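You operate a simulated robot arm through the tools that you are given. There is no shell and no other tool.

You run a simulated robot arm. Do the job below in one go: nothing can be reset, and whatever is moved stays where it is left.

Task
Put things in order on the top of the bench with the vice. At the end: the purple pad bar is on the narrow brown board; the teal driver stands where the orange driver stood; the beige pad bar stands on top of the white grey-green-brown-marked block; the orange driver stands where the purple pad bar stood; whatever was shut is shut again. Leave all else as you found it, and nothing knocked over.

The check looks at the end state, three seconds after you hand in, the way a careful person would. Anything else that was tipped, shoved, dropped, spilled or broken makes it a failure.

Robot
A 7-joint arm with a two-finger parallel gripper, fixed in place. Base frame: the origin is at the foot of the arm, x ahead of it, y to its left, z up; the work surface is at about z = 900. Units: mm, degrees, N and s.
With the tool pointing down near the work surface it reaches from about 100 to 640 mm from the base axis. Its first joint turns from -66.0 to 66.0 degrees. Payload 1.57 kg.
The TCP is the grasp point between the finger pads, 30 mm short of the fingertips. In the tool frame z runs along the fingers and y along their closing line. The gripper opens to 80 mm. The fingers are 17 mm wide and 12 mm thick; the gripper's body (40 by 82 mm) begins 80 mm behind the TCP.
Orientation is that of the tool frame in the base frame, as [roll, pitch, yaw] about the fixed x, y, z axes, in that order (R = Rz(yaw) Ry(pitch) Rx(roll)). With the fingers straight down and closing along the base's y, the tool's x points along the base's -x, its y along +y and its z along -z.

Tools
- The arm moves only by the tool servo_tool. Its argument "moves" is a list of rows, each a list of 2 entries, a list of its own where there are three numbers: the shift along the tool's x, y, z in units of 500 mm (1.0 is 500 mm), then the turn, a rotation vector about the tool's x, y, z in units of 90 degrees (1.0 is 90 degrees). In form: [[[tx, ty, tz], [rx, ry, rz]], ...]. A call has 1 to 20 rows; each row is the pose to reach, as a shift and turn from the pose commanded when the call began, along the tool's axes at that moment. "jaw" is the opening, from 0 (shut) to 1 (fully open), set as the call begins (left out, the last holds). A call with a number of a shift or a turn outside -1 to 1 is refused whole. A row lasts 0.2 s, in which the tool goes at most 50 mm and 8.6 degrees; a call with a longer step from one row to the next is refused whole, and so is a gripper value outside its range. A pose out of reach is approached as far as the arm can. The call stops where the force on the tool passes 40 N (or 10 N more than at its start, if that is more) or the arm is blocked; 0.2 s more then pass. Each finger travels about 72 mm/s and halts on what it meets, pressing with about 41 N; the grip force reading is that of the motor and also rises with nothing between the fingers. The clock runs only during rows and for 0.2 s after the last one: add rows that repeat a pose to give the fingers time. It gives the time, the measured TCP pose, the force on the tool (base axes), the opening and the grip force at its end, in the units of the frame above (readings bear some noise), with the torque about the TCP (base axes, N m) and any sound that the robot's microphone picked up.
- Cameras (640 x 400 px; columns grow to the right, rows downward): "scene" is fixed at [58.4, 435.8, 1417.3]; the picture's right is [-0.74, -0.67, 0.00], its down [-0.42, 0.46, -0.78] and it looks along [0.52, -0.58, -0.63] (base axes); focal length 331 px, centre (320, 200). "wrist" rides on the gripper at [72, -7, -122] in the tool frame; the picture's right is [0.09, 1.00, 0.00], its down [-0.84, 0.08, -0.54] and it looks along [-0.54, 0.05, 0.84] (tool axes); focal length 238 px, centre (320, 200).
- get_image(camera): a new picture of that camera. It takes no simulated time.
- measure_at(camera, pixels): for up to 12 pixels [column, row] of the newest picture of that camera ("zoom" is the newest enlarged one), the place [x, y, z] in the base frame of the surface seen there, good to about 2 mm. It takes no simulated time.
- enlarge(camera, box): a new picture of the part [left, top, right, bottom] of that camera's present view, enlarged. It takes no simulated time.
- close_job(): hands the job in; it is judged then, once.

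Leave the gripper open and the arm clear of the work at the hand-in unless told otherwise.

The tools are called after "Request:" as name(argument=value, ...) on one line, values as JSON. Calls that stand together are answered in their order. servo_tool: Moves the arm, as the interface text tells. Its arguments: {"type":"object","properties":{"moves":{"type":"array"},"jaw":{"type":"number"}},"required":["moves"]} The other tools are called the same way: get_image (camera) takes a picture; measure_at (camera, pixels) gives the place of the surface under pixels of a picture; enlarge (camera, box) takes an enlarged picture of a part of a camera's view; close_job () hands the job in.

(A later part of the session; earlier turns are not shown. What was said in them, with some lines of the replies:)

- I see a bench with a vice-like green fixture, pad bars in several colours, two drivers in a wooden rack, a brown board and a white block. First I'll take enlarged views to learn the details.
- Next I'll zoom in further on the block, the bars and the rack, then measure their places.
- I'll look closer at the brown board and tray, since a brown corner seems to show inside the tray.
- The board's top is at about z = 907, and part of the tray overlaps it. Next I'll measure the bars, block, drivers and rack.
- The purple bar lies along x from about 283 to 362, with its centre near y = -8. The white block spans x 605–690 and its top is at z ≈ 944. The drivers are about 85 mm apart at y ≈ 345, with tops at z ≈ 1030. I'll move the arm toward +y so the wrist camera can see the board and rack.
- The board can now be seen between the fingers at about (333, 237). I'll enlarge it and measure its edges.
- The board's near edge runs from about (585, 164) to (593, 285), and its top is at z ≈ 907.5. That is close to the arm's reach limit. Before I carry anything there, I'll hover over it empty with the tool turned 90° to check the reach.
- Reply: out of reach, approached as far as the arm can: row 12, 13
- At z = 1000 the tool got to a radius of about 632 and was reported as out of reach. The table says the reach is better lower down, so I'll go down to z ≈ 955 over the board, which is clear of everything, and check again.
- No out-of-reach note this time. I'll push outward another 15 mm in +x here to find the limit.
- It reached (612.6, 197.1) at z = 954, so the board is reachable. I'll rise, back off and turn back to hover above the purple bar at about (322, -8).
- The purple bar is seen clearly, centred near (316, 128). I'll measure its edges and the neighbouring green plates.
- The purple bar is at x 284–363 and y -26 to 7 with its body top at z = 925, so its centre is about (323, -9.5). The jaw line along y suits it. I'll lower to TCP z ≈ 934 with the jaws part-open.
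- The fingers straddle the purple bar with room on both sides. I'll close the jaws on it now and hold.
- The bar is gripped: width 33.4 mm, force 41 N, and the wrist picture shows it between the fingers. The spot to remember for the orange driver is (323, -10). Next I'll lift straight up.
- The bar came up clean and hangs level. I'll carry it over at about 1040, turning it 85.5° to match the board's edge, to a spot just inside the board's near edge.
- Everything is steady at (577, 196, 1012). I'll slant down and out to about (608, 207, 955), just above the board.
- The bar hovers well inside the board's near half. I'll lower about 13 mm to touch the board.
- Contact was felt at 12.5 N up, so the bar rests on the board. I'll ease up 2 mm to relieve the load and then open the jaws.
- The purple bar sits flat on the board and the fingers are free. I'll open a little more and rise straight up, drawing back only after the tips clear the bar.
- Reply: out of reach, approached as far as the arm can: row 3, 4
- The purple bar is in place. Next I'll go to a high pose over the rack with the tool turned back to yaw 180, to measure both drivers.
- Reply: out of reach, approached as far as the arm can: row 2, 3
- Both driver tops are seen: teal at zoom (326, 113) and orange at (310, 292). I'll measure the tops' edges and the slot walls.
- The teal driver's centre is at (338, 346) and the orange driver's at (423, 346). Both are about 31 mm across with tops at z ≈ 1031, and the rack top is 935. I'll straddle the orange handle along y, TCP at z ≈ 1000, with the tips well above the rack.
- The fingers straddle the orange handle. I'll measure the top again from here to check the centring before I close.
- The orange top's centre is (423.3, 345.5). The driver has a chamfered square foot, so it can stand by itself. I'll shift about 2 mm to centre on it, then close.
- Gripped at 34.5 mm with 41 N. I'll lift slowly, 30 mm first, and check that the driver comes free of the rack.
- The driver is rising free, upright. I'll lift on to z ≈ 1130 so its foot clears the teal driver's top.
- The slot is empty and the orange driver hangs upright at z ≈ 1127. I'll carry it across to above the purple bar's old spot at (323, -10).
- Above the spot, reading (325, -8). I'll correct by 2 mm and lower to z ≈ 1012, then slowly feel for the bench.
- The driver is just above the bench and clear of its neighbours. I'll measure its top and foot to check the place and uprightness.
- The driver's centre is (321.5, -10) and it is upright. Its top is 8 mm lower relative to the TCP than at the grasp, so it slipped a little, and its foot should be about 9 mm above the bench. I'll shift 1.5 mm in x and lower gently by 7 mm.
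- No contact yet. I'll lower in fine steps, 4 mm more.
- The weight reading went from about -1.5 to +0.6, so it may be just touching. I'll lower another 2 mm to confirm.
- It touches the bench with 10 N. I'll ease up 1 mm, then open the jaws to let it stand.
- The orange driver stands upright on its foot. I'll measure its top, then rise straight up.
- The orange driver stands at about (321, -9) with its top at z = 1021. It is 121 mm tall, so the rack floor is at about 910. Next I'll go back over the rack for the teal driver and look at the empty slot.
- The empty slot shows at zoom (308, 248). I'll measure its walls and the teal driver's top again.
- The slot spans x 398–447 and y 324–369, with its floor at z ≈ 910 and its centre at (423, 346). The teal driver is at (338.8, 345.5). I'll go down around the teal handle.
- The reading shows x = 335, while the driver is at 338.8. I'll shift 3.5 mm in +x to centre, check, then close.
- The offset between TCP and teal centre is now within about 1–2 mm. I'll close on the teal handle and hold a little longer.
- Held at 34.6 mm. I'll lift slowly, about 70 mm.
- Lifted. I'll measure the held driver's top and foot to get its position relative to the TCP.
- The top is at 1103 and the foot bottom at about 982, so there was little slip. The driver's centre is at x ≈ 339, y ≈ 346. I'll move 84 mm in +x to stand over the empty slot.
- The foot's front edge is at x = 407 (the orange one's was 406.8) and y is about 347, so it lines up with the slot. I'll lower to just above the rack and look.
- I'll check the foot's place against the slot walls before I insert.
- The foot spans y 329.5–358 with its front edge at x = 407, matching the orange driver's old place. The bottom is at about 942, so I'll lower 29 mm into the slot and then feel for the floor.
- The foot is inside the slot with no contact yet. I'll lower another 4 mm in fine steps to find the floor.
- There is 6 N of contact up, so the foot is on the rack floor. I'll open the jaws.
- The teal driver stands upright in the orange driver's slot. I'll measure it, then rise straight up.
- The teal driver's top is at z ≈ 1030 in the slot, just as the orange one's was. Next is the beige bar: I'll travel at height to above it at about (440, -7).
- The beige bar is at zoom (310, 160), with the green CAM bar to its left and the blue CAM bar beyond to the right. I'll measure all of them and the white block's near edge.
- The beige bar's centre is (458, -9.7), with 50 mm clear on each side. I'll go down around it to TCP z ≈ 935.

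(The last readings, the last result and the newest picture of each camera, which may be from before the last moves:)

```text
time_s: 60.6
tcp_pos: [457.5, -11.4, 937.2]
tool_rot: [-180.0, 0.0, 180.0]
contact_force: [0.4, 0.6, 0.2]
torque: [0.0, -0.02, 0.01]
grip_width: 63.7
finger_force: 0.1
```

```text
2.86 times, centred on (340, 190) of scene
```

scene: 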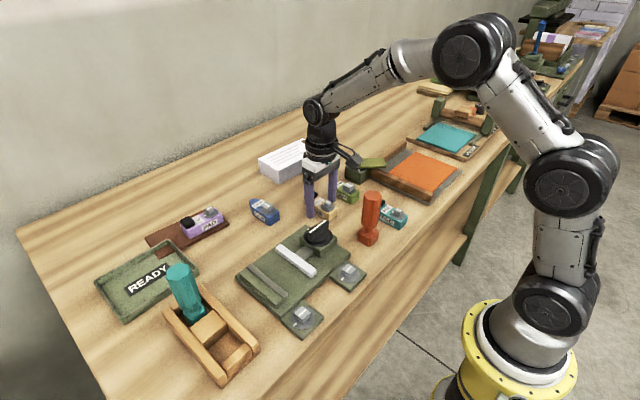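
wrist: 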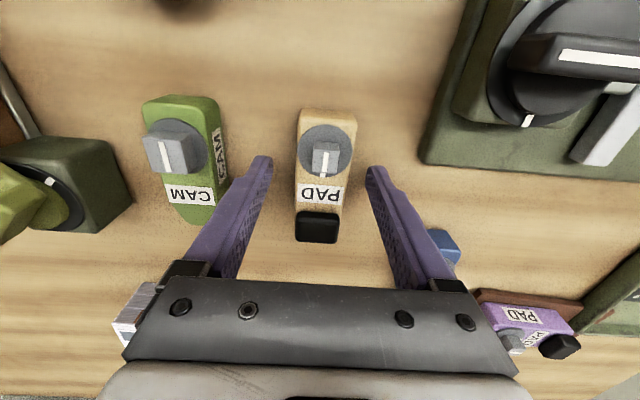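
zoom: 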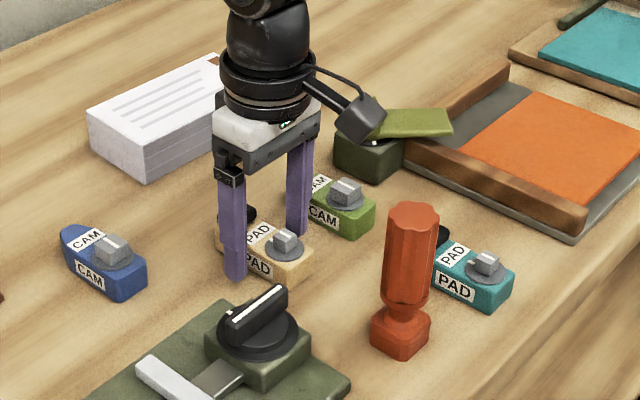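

All is clear. I'll lower 3 mm more and close on the beige bar.

Request:
servo_tool(moves=[[[0, 0, 0.006], [0, 0, 0]], [[0, 0, 0.006], [0, 0, 0]]])

Request:
servo_tool(moves=[[[0, 0, 0], [0, 0, 0]], [[0, 0, 0], [0, 0, 0]], [[0, 0, 0], [0, 0, 0]], [[0, 0, 0], [0, 0, 0]], [[0, 0, 0], [0, 0, 0]]], jaw=0.0)

Request:
get_image(camera="wrist")

```text
time_s: 61.2
tcp_pos: [456.5, -11.6, 933.8]
tool_rot: [-180.0, 0.0, 179.9]
contact_force: [0.1, -0.5, -0.2]
torque: [0.03, -0.02, -0.01]
grip_width: 63.8
finger_force: 0.1
```

```text
time_s: 62.4
tcp_pos: [457.4, -9.6, 934.3]
tool_rot: [-179.9, 0.0, -180.0]
contact_force: [-0.2, 0.9, 0.5]
torque: [0.08, -0.03, 0.02]
grip_width: 33.5
finger_force: 41.5
```

```text
taken
```

wrist: 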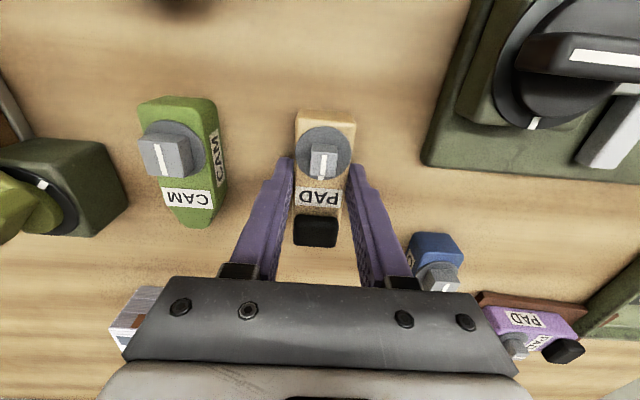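

The beige bar is gripped at 33.5 mm and 41 N. I'll lift it gently to z ≈ 1045.

Request:
servo_tool(moves=[[[0, 0, -0.01], [0, 0, 0]], [[0, 0, -0.025], [0, 0, 0]], [[0, 0, -0.05], [0, 0, 0]], [[0, 0, -0.08], [0, 0, 0]], [[0, 0, -0.12], [0, 0, 0]], [[0, 0, -0.16], [0, 0, 0]], [[0, 0, -0.2], [0, 0, 0]], [[0, 0, -0.22], [0, 0, 0]], [[0, 0, -0.22], [0, 0, 0]]])

Request:
get_image(camera="wrist")

Request:
measure_at(camera="wrist", pixels=[[318, 198], [300, 210], [340, 210], [325, 113], [318, 225]])

```text
time_s: 64.4
tcp_pos: [458.5, -10.2, 1042.6]
tool_rot: [-179.9, 0.0, -179.9]
contact_force: [0.1, 0.9, -3.5]
torque: [-0.03, -0.01, -0.02]
grip_width: 33.6
finger_force: 41.2
```

```text
taken
```

wrist: 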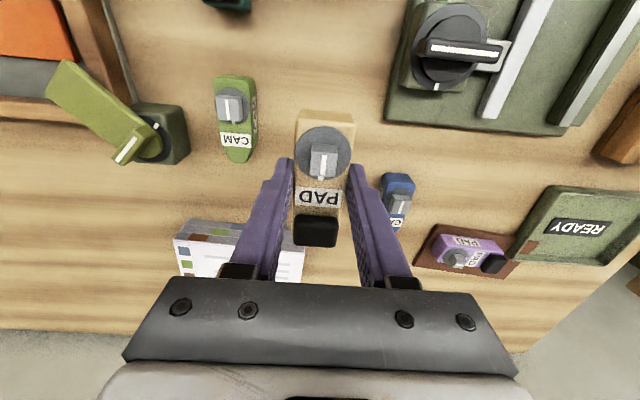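

```text
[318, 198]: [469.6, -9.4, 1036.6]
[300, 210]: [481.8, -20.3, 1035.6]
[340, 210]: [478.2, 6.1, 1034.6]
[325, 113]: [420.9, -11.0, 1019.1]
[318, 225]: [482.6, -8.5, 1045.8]
```

The bar hangs level. I'll carry it out to (600, -60) at the same height, turning it 86.3° to line up with the white block's near edge.

Request:
servo_tool(moves=[[[-0.0236, -0.0083, 0], [0, 0, -0.0799]], [[-0.0472, -0.0166, 0], [0, 0, -0.1598]], [[-0.0708, -0.0249, 0], [0, 0, -0.2398]], [[-0.0943, -0.0332, 0], [0, 0, -0.3197]], [[-0.1179, -0.0415, 0], [0, 0, -0.3996]], [[-0.1415, -0.0498, 0], [0, 0, -0.4795]], [[-0.1651, -0.0581, 0], [0, 0, -0.5594]], [[-0.1887, -0.0664, 0], [0, 0, -0.6393]], [[-0.2123, -0.0747, 0], [0, 0, -0.7193]], [[-0.2358, -0.083, 0], [0, 0, -0.7992]], [[-0.2594, -0.0913, 0], [0, 0, -0.8791]], [[-0.283, -0.0996, 0], [0, 0, -0.959]], [[-0.283, -0.0996, 0], [0, 0, -0.959]]])

Request:
get_image(camera="wrist")

Request:
get_image(camera="scene")

```text
time_s: 67.2
tcp_pos: [600.1, -60.7, 1045.1]
tool_rot: [180.0, 0.0, -93.6]
contact_force: [-0.8, -0.8, -3.5]
torque: [0.0, 0.0, 0.03]
grip_width: 33.3
finger_force: 40.6
```

```text
taken
```

wrist: 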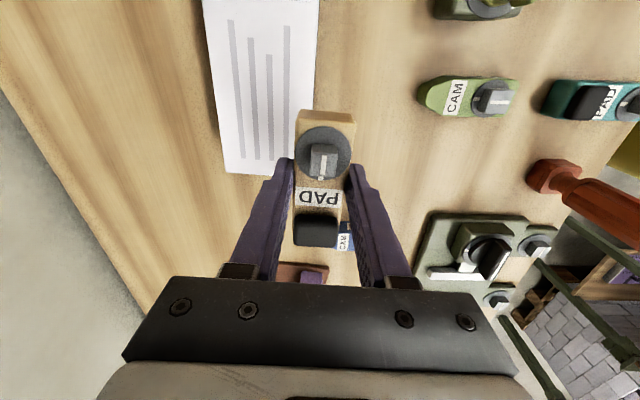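

```text
taken
```

scene: 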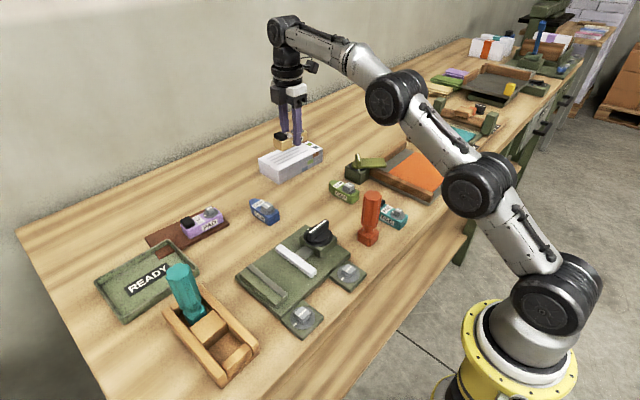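

The block is just ahead; its near edge is the line near column 315. I'll measure the edge and end here.

Request:
measure_at(camera="wrist", pixels=[[314, 30], [311, 80], [306, 105], [228, 170], [260, 172], [275, 174], [215, 80], [250, 100]])

Request:
enlarge(camera="wrist", box=[190, 0, 370, 260])

```text
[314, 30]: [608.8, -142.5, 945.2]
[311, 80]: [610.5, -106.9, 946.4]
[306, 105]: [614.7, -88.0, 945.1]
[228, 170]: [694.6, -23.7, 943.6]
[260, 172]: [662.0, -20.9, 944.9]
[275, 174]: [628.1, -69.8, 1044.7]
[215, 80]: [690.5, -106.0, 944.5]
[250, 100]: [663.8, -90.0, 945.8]
```

```text
1.54 times, centred on (280, 130) of wrist
```

zoom: 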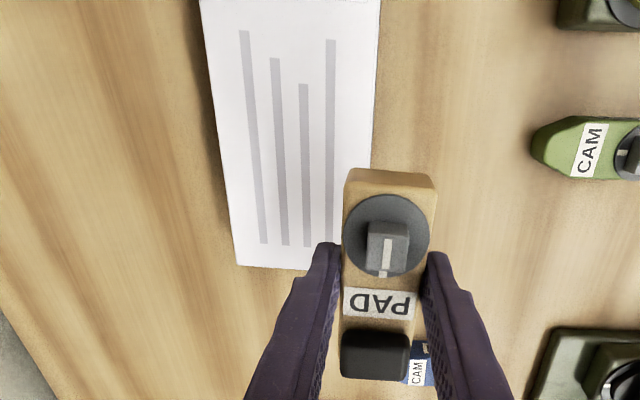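

The near edge is at x ≈ 611 around y = -75, and the block's end is at y ≈ -20. I'll slant down and out to (629, -75, 988), with the bar's bottom about 9 mm above the block.

Request:
servo_tool(moves=[[[0.0068, -0.0124, 0.03], [0, 0, 0]], [[0.0135, -0.0247, 0.06], [0, 0, 0]], [[0.0203, -0.0371, 0.09], [0, 0, 0]], [[0.0226, -0.0483, 0.102], [0, 0, 0]], [[0.0249, -0.0595, 0.114], [0, 0, 0]], [[0.0249, -0.0595, 0.114], [0, 0, 0]]])

Request:
get_image(camera="wrist")

Request:
enlarge(camera="scene", box=[230, 80, 370, 200])

```text
time_s: 68.6
tcp_pos: [627.4, -73.7, 986.5]
tool_rot: [180.0, 0.0, -93.8]
contact_force: [-0.6, -0.2, -3.2]
torque: [-0.01, 0.03, 0.01]
grip_width: 33.6
finger_force: 40.8
```

```text
taken
```

wrist: 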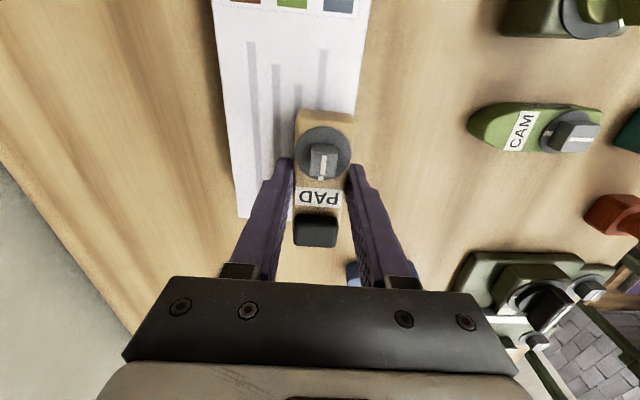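

```text
3.33 times, centred on (300, 140) of scene
```

zoom: 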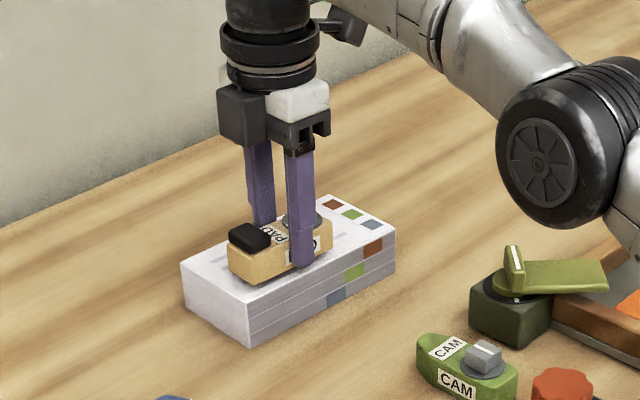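

It's over the block and level. I'll go 3 mm further out while lowering 6 mm, then feel for the block.

Request:
servo_tool(moves=[[[0, -0.003, 0.006], [0, 0, 0]], [[0, -0.006, 0.012], [0, 0, 0]], [[0, -0.006, 0.012], [0, 0, 0]]])

Request:
enlarge(camera="scene", box=[240, 110, 350, 200])

Request:
get_image(camera="wrist")

```text
time_s: 69.4
tcp_pos: [633.3, -74.9, 979.9]
tool_rot: [180.0, -0.1, -93.8]
contact_force: [-0.3, 0.7, -3.2]
torque: [0.03, -0.02, 0.0]
grip_width: 33.7
finger_force: 40.7
```

```text
4.44 times, centred on (295, 155) of scene
```

zoom: 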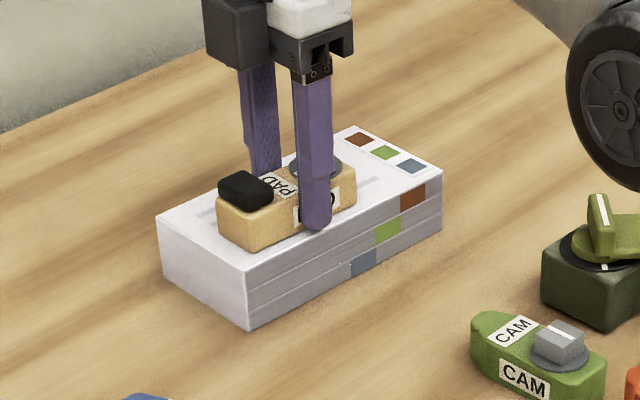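

```text
taken
```

wrist: 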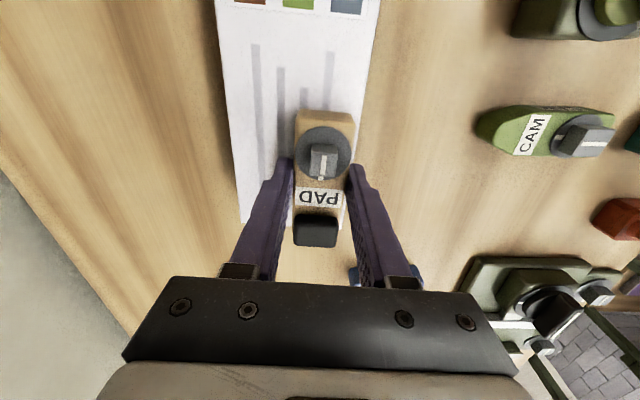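

Now about at the block's surface, with no load yet. I'll lower 2 mm at a time.

Request:
servo_tool(moves=[[[0, 0, 0.002], [0, 0, 0]], [[0, 0, 0.004], [0, 0, 0]], [[0, 0, 0.004], [0, 0, 0]]])

Request:
measure_at(camera="wrist", pixels=[[302, 195], [340, 196], [318, 205], [300, 115], [350, 118], [318, 225]])

```text
time_s: 70.2
tcp_pos: [631.7, -75.7, 979.3]
tool_rot: [-179.7, 0.0, -93.7]
contact_force: [0.5, 0.6, 2.5]
torque: [0.09, 0.09, -0.02]
grip_width: 33.5
finger_force: 41.0
```

```text
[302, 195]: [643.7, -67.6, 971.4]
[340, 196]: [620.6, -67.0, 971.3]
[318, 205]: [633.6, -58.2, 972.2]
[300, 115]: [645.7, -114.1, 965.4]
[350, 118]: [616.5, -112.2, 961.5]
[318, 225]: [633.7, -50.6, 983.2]
```

Contact of about 6 N: the bar is on the block. I'll open the jaws to 52 mm.

Request:
servo_tool(moves=[[[0, 0, 0], [0, 0, 0]], [[0, 0, 0], [0, 0, 0]], [[0, 0, 0], [0, 0, 0]], [[0, 0, 0], [0, 0, 0]]], jaw=0.65)

Request:
get_image(camera="wrist")

Request:
enlarge(camera="scene", box=[240, 110, 350, 200])

```text
time_s: 71.2
tcp_pos: [630.7, -75.2, 978.0]
tool_rot: [179.9, 0.0, -93.8]
contact_force: [0.3, -0.5, 0.3]
torque: [0.02, -0.04, 0.0]
grip_width: 51.8
finger_force: 0.0
```

```text
taken
```

wrist: 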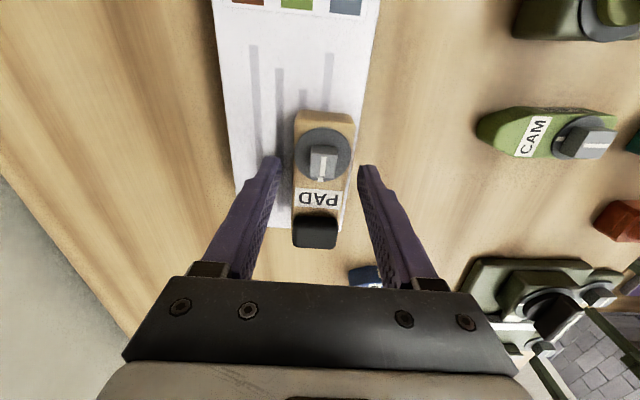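

```text
4.44 times, centred on (295, 155) of scene
```

zoom: 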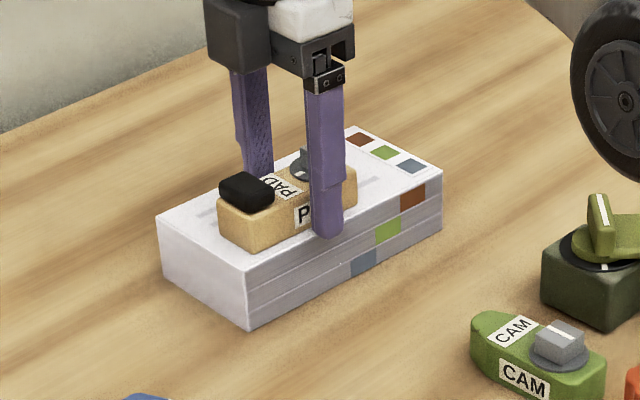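

The beige bar stands flat on the white block. I'll open wider and rise, easing inward a few mm to stay in reach while the tips clear the bar.

Request:
servo_tool(moves=[[[0, 0, 0], [0, 0, 0]], [[0, 0, -0.02], [0, 0, 0]], [[0, 0.006, -0.04], [0, 0, 0]], [[0, 0.01, -0.064], [0, 0, 0]], [[0, 0.018, -0.1], [0, 0, 0]], [[0, 0.05, -0.17], [0, 0, 0]], [[0, 0.1, -0.23], [0, 0, 0]], [[0, 0.16, -0.28], [0, 0, 0]], [[0, 0.22, -0.32], [0, 0, 0]]], jaw=0.85)

Request:
get_image(camera="wrist")

Request:
get_image(camera="scene")

```text
time_s: 73.2
tcp_pos: [520.9, -67.5, 1137.9]
tool_rot: [179.9, 0.1, -93.7]
contact_force: [0.0, -0.5, 0.9]
torque: [0.0, 0.01, -0.02]
grip_width: 68.3
finger_force: 0.1
out of reach, approached as far as the arm can: row 5, 6
```

```text
taken
```

wrist: 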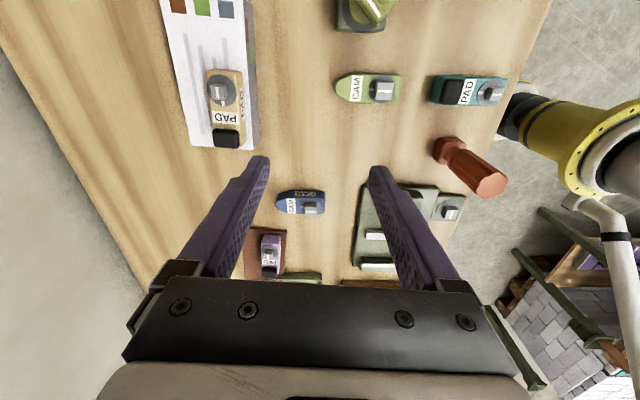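

```text
taken
```

scene: 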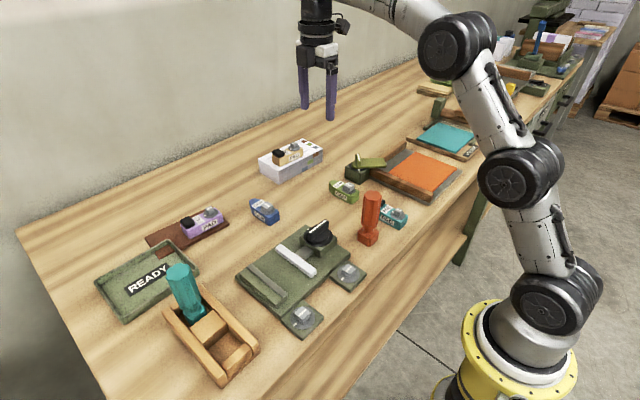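

All four items look placed. I'll return the arm to near its start pose with the jaws open, well clear, then check everything.

Request:
servo_tool(moves=[[[-0.0143, 0.026, -0.0156], [0, 0, 0.0799]], [[-0.0286, 0.0519, -0.0313], [0, 0, 0.1598]], [[-0.0429, 0.0779, -0.047], [0, 0, 0.2398]], [[-0.0572, 0.1039, -0.0627], [0, 0, 0.3197]], [[-0.0715, 0.1299, -0.0783], [0, 0, 0.3996]], [[-0.0859, 0.1559, -0.094], [0, 0, 0.4795]], [[-0.1002, 0.1818, -0.094], [0, 0, 0.5594]], [[-0.1145, 0.2078, -0.094], [0, 0, 0.6393]], [[-0.1288, 0.2338, -0.094], [0, 0, 0.7193]], [[-0.1431, 0.2598, -0.094], [0, 0, 0.7992]], [[-0.1574, 0.2857, -0.094], [0, 0, 0.8791]], [[-0.1717, 0.3117, -0.094], [0, 0, 0.959]], [[-0.1717, 0.3117, -0.094], [0, 0, 0.959]]], jaw=1.0)

Request:
get_image(camera="scene")

Request:
get_image(camera="wrist")

Request:
enlarge(camera="scene", box=[220, 130, 480, 340])

Request:
enlarge(camera="scene", box=[80, 190, 300, 390])

```text
time_s: 76.0
tcp_pos: [372.2, 27.4, 1185.1]
tool_rot: [-180.0, 0.0, 179.9]
contact_force: [0.5, 1.0, -0.1]
torque: [0.01, 0.01, -0.04]
grip_width: 79.9
finger_force: 0.1
```

```text
taken
```

scene: 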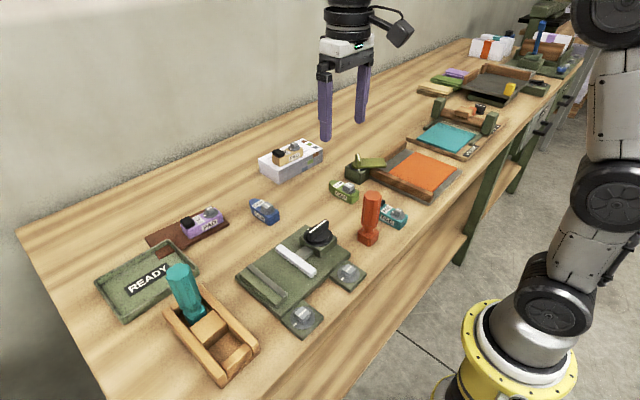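

```text
taken
```

wrist: 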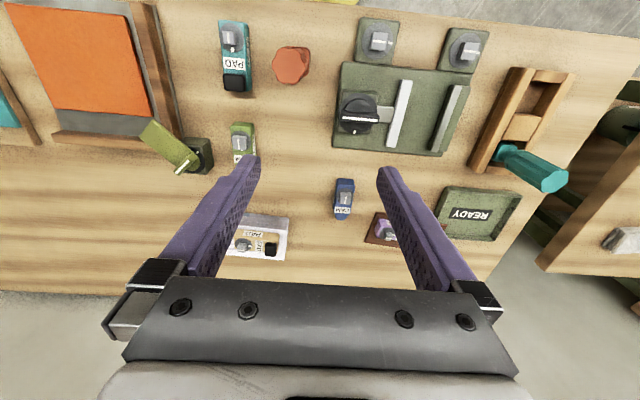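

```text
1.90 times, centred on (350, 235) of scene
```

zoom: 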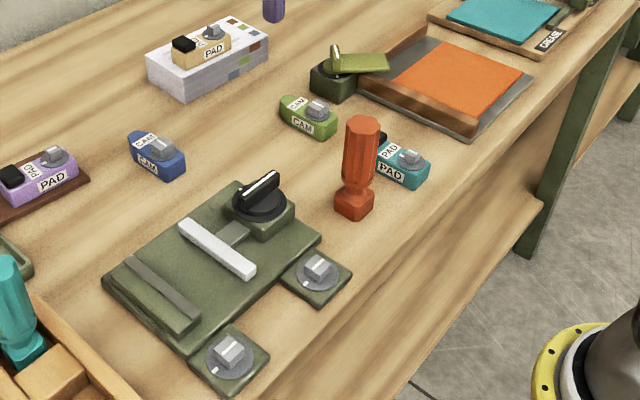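

```text
2.00 times, centred on (190, 290) of scene
```

zoom: 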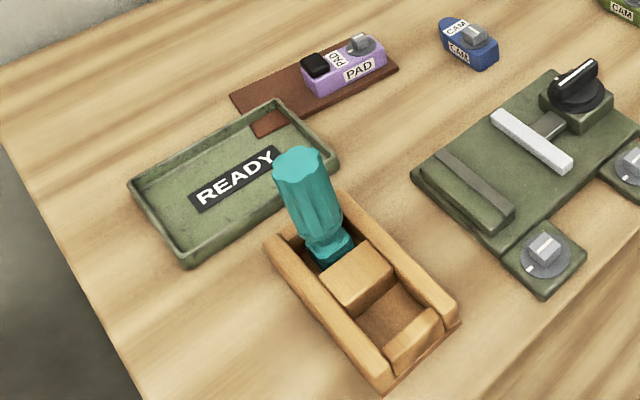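

I compared these views with the first pictures:
- The purple bar lies flat on the brown board.
- The teal driver stands in the orange driver's old slot.
- The orange driver stands upright at the purple bar's old spot.
- The beige bar stands on the white marked block.
- The vice, tray, rack, block, board, lever and CAM bars look unmoved, and nothing was opened.

The gripper is open and the arm is clear, so I'm handing in.

Request:
close_job()

```text
The job is handed in.
```

I finished all four moves and handed the job in. I haven't seen the result of the check.

- **Purple pad bar:** it lies flat on the narrow brown board, near the edge closest to the arm.
- **Orange driver:** it stands upright on its foot where the purple bar stood, within about 2 mm.
- **Teal driver:** it stands in the orange driver's old slot in the rack, at the same height and position.
- **Beige pad bar:** it stands flat on top of the white marked block.

The orange driver slipped about 8 mm down in the gripper while being carried. I allowed for that when setting it down, and it stood normally.

I opened nothing, so nothing had to be shut again. In the final pictures the vice, tray, rack, lever and the other bars looked the same as at the start. The arm is back near its starting pose with the gripper open.
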